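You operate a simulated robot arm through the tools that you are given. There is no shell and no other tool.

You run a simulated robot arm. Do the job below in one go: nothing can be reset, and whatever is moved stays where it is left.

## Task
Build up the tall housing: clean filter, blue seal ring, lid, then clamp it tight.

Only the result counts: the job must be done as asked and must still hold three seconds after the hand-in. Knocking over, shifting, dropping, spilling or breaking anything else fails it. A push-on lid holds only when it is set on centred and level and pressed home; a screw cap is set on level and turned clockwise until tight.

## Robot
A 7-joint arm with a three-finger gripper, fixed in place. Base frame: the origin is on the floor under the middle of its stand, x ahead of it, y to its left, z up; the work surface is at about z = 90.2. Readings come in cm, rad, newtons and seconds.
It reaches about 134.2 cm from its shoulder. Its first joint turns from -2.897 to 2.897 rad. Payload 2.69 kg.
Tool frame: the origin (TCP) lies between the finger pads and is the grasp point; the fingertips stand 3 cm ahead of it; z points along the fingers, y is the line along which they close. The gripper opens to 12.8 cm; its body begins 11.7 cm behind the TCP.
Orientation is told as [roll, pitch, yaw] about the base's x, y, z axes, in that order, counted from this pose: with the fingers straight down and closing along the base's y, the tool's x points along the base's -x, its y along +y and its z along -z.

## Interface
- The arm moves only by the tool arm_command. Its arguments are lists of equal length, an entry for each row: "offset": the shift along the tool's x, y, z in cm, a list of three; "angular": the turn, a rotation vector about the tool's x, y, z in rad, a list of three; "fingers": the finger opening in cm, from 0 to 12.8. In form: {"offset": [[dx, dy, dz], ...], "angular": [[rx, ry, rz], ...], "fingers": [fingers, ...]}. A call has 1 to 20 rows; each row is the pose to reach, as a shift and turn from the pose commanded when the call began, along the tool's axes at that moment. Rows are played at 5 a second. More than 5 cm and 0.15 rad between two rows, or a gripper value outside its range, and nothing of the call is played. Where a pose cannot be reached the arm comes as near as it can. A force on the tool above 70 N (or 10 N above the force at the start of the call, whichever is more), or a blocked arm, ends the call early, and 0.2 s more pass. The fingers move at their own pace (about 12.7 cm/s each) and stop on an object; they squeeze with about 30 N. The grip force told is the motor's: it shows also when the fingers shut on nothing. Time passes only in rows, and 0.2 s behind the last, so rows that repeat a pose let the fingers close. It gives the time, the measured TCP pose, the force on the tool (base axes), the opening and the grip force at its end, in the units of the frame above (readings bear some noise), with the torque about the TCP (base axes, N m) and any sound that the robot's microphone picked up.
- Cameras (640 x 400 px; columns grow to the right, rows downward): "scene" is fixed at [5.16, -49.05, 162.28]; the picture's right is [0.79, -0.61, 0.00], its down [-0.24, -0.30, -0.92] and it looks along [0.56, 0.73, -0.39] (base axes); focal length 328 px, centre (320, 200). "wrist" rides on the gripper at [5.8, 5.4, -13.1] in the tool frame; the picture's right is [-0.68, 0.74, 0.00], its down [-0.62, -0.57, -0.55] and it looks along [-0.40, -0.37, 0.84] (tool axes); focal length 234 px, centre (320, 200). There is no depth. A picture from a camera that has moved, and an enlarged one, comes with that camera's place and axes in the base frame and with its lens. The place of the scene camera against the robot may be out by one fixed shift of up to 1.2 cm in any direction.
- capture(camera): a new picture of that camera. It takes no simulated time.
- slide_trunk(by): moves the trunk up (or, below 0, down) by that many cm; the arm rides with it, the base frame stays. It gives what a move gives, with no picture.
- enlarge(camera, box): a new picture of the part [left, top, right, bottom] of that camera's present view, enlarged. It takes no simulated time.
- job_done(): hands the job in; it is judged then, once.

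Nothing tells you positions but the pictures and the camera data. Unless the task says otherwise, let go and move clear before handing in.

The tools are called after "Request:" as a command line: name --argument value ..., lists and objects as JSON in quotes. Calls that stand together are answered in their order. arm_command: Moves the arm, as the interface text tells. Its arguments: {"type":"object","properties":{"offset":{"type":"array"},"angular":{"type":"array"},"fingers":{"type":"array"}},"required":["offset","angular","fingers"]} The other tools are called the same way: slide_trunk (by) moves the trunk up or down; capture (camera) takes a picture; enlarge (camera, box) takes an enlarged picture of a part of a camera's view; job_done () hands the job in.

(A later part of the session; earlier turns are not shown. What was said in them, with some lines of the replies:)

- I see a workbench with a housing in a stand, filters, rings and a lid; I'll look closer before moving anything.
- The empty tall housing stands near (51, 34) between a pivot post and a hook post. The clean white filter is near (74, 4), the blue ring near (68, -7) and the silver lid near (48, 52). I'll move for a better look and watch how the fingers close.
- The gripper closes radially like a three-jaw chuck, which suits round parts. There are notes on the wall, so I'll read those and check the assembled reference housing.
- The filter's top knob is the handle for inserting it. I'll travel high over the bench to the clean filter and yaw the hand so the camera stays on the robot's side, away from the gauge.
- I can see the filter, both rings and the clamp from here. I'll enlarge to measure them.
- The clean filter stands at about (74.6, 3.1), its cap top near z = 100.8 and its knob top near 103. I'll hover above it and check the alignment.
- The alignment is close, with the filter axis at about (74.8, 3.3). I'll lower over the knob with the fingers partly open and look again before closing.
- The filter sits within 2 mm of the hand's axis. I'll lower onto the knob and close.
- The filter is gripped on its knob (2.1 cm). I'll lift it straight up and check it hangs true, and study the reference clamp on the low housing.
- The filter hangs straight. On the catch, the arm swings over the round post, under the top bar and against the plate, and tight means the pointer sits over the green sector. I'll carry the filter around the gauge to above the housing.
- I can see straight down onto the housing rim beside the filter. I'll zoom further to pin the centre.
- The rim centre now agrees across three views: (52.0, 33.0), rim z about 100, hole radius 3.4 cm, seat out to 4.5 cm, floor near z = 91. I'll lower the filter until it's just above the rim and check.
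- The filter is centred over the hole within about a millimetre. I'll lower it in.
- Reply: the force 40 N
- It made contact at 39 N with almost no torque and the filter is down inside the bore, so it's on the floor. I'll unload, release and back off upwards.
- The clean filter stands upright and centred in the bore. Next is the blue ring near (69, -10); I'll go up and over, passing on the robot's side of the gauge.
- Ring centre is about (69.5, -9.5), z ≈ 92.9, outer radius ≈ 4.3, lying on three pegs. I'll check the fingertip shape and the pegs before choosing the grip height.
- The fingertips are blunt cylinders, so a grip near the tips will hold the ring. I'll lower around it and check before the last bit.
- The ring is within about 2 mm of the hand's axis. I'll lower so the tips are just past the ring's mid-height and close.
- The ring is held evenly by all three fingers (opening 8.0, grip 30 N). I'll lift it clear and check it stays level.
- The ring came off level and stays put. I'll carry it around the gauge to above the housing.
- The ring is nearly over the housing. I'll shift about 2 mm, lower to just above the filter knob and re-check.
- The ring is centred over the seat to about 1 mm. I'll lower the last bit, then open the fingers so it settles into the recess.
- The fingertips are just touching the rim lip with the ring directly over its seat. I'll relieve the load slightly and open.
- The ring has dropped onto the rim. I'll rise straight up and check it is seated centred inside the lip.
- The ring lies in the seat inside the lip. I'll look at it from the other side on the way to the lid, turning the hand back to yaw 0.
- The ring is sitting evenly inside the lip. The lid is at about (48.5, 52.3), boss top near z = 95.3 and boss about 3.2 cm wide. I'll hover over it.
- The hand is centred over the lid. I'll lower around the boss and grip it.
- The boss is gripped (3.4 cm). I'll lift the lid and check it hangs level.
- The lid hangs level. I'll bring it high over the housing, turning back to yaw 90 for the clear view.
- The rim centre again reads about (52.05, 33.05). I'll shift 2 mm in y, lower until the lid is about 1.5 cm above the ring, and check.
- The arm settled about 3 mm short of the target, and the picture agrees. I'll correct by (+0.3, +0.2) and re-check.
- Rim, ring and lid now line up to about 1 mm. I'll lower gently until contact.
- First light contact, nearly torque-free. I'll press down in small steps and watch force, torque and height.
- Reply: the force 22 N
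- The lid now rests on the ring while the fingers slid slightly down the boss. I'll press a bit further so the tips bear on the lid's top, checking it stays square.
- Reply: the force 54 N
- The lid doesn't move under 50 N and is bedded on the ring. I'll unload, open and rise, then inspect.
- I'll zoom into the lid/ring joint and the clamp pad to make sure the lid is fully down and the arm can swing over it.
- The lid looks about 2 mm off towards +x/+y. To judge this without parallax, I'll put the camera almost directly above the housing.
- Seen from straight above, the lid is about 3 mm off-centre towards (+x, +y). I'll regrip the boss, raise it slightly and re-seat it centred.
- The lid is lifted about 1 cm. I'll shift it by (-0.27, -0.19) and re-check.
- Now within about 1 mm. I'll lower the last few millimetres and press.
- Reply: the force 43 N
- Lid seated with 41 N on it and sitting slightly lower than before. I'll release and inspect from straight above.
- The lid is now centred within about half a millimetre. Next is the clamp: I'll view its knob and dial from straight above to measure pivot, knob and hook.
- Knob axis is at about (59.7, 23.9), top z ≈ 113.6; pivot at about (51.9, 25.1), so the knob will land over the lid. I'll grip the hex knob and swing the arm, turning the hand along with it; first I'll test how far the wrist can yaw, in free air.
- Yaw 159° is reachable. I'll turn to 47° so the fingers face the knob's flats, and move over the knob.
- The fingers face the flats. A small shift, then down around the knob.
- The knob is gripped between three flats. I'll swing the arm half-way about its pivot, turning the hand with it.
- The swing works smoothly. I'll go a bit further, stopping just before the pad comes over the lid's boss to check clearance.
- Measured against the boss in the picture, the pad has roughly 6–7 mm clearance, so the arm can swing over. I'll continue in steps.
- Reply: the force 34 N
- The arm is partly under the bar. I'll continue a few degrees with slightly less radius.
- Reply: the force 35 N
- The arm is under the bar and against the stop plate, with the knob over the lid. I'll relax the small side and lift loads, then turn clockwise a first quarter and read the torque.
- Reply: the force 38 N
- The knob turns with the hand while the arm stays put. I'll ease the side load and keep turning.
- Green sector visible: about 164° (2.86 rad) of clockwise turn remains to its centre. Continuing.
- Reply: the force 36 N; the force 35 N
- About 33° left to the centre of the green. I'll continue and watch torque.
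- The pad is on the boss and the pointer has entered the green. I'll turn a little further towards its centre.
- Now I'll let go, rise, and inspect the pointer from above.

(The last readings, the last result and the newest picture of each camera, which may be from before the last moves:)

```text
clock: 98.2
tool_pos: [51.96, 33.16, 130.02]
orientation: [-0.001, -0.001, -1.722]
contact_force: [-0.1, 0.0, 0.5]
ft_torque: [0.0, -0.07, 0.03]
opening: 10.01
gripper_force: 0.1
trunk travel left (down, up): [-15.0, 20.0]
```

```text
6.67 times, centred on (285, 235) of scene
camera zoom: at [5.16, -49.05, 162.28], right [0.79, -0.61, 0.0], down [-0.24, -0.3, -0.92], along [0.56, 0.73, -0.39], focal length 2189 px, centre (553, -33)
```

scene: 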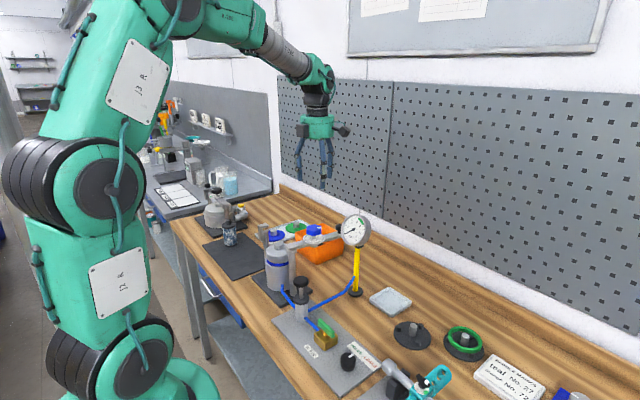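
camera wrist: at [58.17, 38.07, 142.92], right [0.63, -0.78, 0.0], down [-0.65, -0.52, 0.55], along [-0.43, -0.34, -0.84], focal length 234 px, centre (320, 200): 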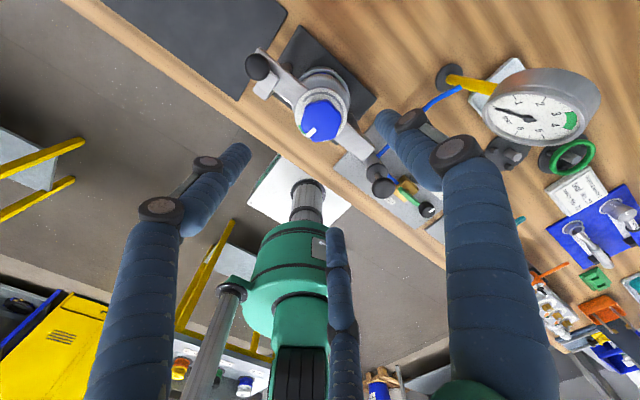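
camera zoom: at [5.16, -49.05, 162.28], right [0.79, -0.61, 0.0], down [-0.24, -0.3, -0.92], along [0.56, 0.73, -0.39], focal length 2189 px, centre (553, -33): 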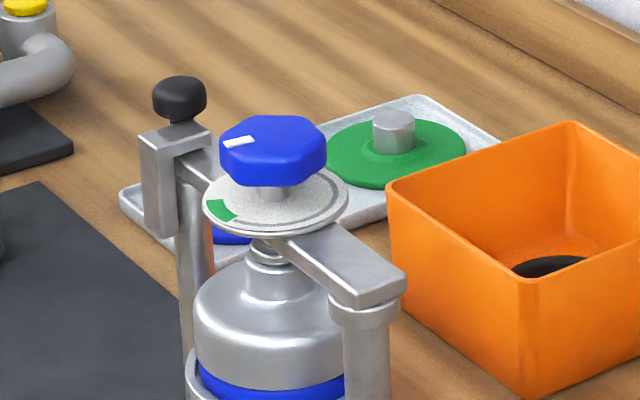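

The pointer sits in the middle of the green sector. I'll check the whole assembly once more: lid level, ring, and the arm under the hook.

Request:
enlarge --camera "scene" --box '[255, 235, 315, 285]'

Request:
enlarge --camera "wrist" --box '[240, 40, 340, 130]'

Request:
enlarge --camera "scene" --box '[260, 212, 300, 242]'

Request:
capture --camera "scene"

```text
8.00 times, centred on (285, 260) of scene
camera zoom: at [5.16, -49.05, 162.28], right [0.79, -0.61, 0.0], down [-0.24, -0.3, -0.92], along [0.56, 0.73, -0.39], focal length 2627 px, centre (600, -280)
```

zoom: 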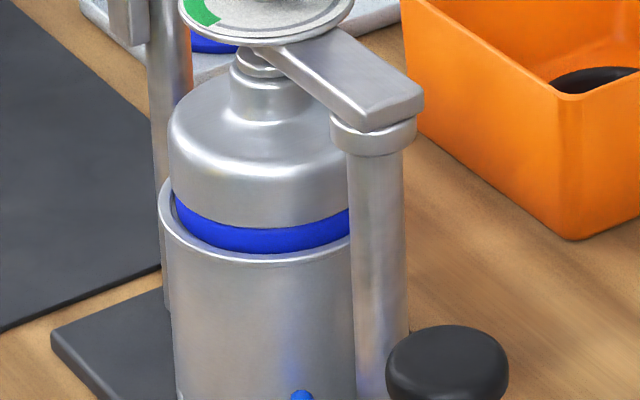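

```text
4.44 times, centred on (290, 85) of wrist
camera zoom: at [58.17, 38.07, 142.92], right [0.63, -0.78, 0.0], down [-0.65, -0.52, 0.55], along [-0.43, -0.34, -0.84], focal length 1041 px, centre (453, 711)
```

zoom: 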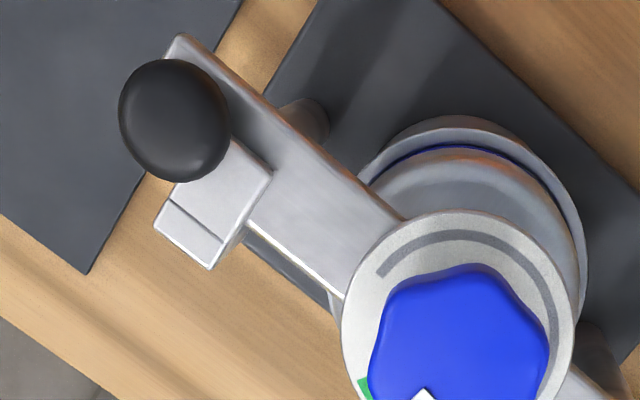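

```text
13.33 times, centred on (280, 227) of scene
camera zoom: at [5.16, -49.05, 162.28], right [0.79, -0.61, 0.0], down [-0.24, -0.3, -0.92], along [0.56, 0.73, -0.39], focal length 4378 px, centre (853, -160)
```

zoom: 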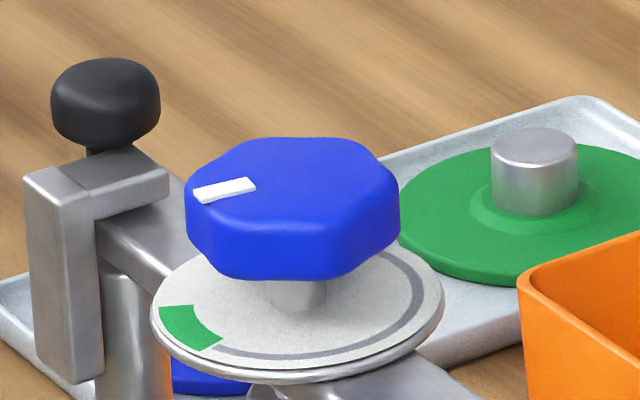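

```text
taken
```

scene: 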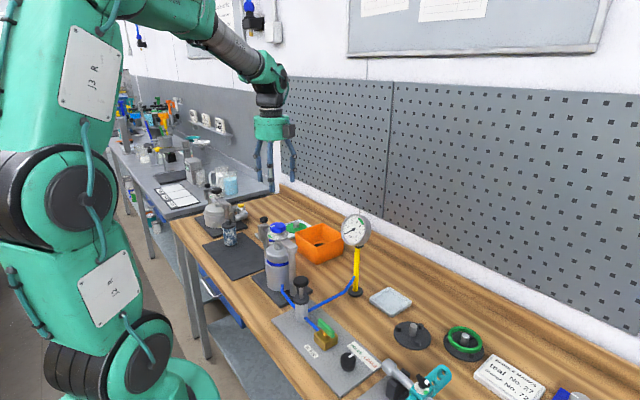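

Request:
enlarge --camera "scene" --box '[271, 234, 295, 252]'

```text
16.00 times, centred on (283, 243) of scene
camera zoom: at [5.16, -49.05, 162.28], right [0.79, -0.61, 0.0], down [-0.24, -0.3, -0.92], along [0.56, 0.73, -0.39], focal length 5254 px, centre (912, -488)
```

zoom: 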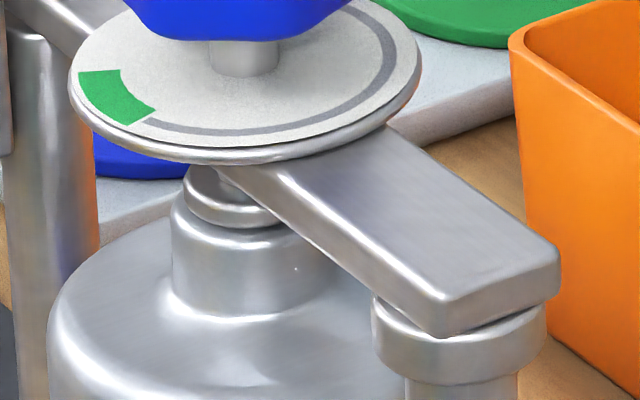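

I'd like a parallax-free look at pointer versus green, so I'll put the camera right above the knob.

Request:
arm_command --offset '[[-2.3, -2.1, -0.5], [-4.71, -4.34, -1], [-4.71, -4.34, -1]]' --angular '[[0, 0, 0], [0, 0, 0], [0, 0, 0]]' --fingers '[10, 10, 10]'

Request:
capture --camera "wrist"

Request:
enlarge --camera "wrist" --box '[270, 0, 370, 100]'

```text
clock: 99.0
tool_pos: [46.68, 28.99, 130.91]
orientation: [0.0, -0.001, -1.723]
contact_force: [-0.7, -0.2, -0.5]
ft_torque: [-0.01, -0.09, -0.01]
opening: 9.99
gripper_force: 0.1
trunk travel left (down, up): [-15.0, 20.0]
```

```text
taken
camera wrist: at [52.99, 34.07, 143.87], right [0.63, -0.78, 0.0], down [-0.65, -0.52, 0.55], along [-0.43, -0.34, -0.84], focal length 234 px, centre (320, 200)
```

wrist: 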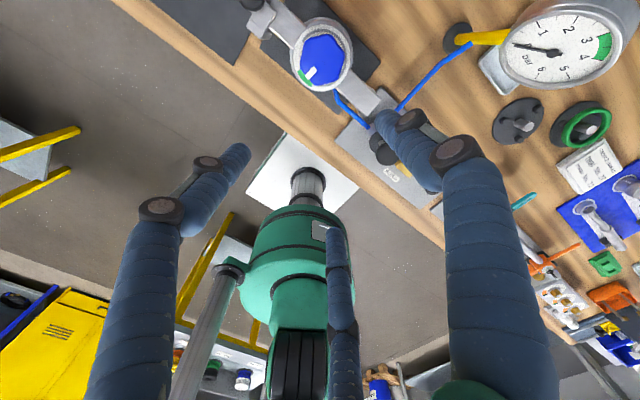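

```text
4.00 times, centred on (320, 50) of wrist
camera zoom: at [52.99, 34.07, 143.87], right [0.63, -0.78, 0.0], down [-0.65, -0.52, 0.55], along [-0.43, -0.34, -0.84], focal length 937 px, centre (320, 800)
```

zoom: 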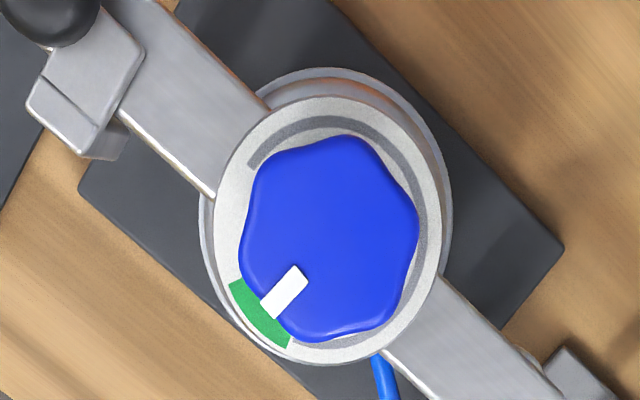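

Seen from above, the pointer is in the middle of the green and the arm is under the hook against its stop. I'll move the hand clear and take a last look.

Request:
arm_command --offset '[[0, 0, -3], [0, 0, -6], [0, 0, -9], [0, 0, -9], [0, 0, -9]]' --angular '[[0, 0, 0], [0, 0, 0], [0, 0, 0], [0, 0, 0], [0, 0, 0]]' --fingers '[10, 10, 10, 10, 10]'

Request:
capture --camera "scene"

Request:
enlarge --camera "scene" --box '[240, 205, 340, 295]'

```text
clock: 100.2
tool_pos: [47.03, 29.11, 139.79]
orientation: [0.001, -0.001, -1.723]
contact_force: [0.3, 0.4, 0.0]
ft_torque: [-0.06, -0.01, 0.03]
opening: 9.99
gripper_force: 0.0
trunk travel left (down, up): [-15.0, 20.0]
```

```text
taken
```

scene: 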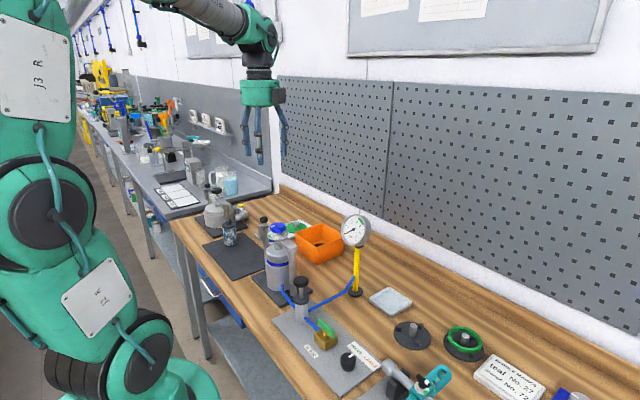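

```text
4.44 times, centred on (290, 250) of scene
camera zoom: at [5.16, -49.05, 162.28], right [0.79, -0.61, 0.0], down [-0.24, -0.3, -0.92], along [0.56, 0.73, -0.39], focal length 1460 px, centre (453, -22)
```

zoom: 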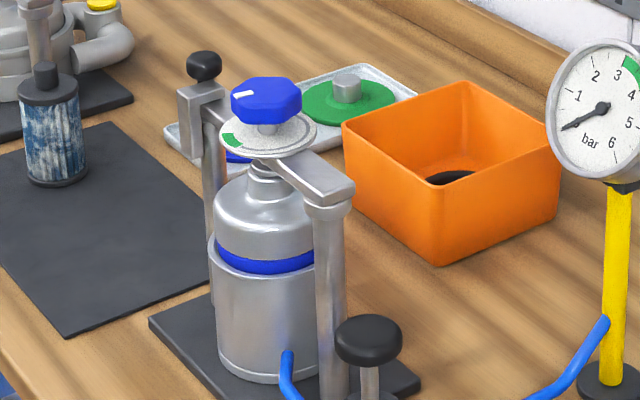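

The tall housing is assembled: the clean filter is inside, the blue ring is seated, and the lid is centred and level. The clamp arm is under its hook with the pointer in the middle of the green. The hand is clear and I saw nothing else moved, so I'm handing in.

Request:
job_done

```text
The job is handed in.
```

I built up the tall housing as asked and handed it in; the result of the judging hasn't come back.

- **Filter:** the clean white filter stands upright on the floor of the housing.
- **Ring:** the blue ring sits in its seat inside the rim lip.
- **Lid:** the first seating was about 3 mm off-centre, so I lifted it and set it again. It ended centred within about 1 mm, looked level, and took about 40 N of downward press.
- **Clamp:** the arm is under the hook and against its stop plate. The knob pointer sits in the middle of the green sector, seen from directly above.

I took tightness from the pointer, because the hand felt no clear rise in torque as the knob came up to the green. The pad looks seated on the lid's boss, but I couldn't rule out a gap of up to about 2 mm.

I saw nothing else shifted or knocked over, and I let go and moved the hand clear before handing in.
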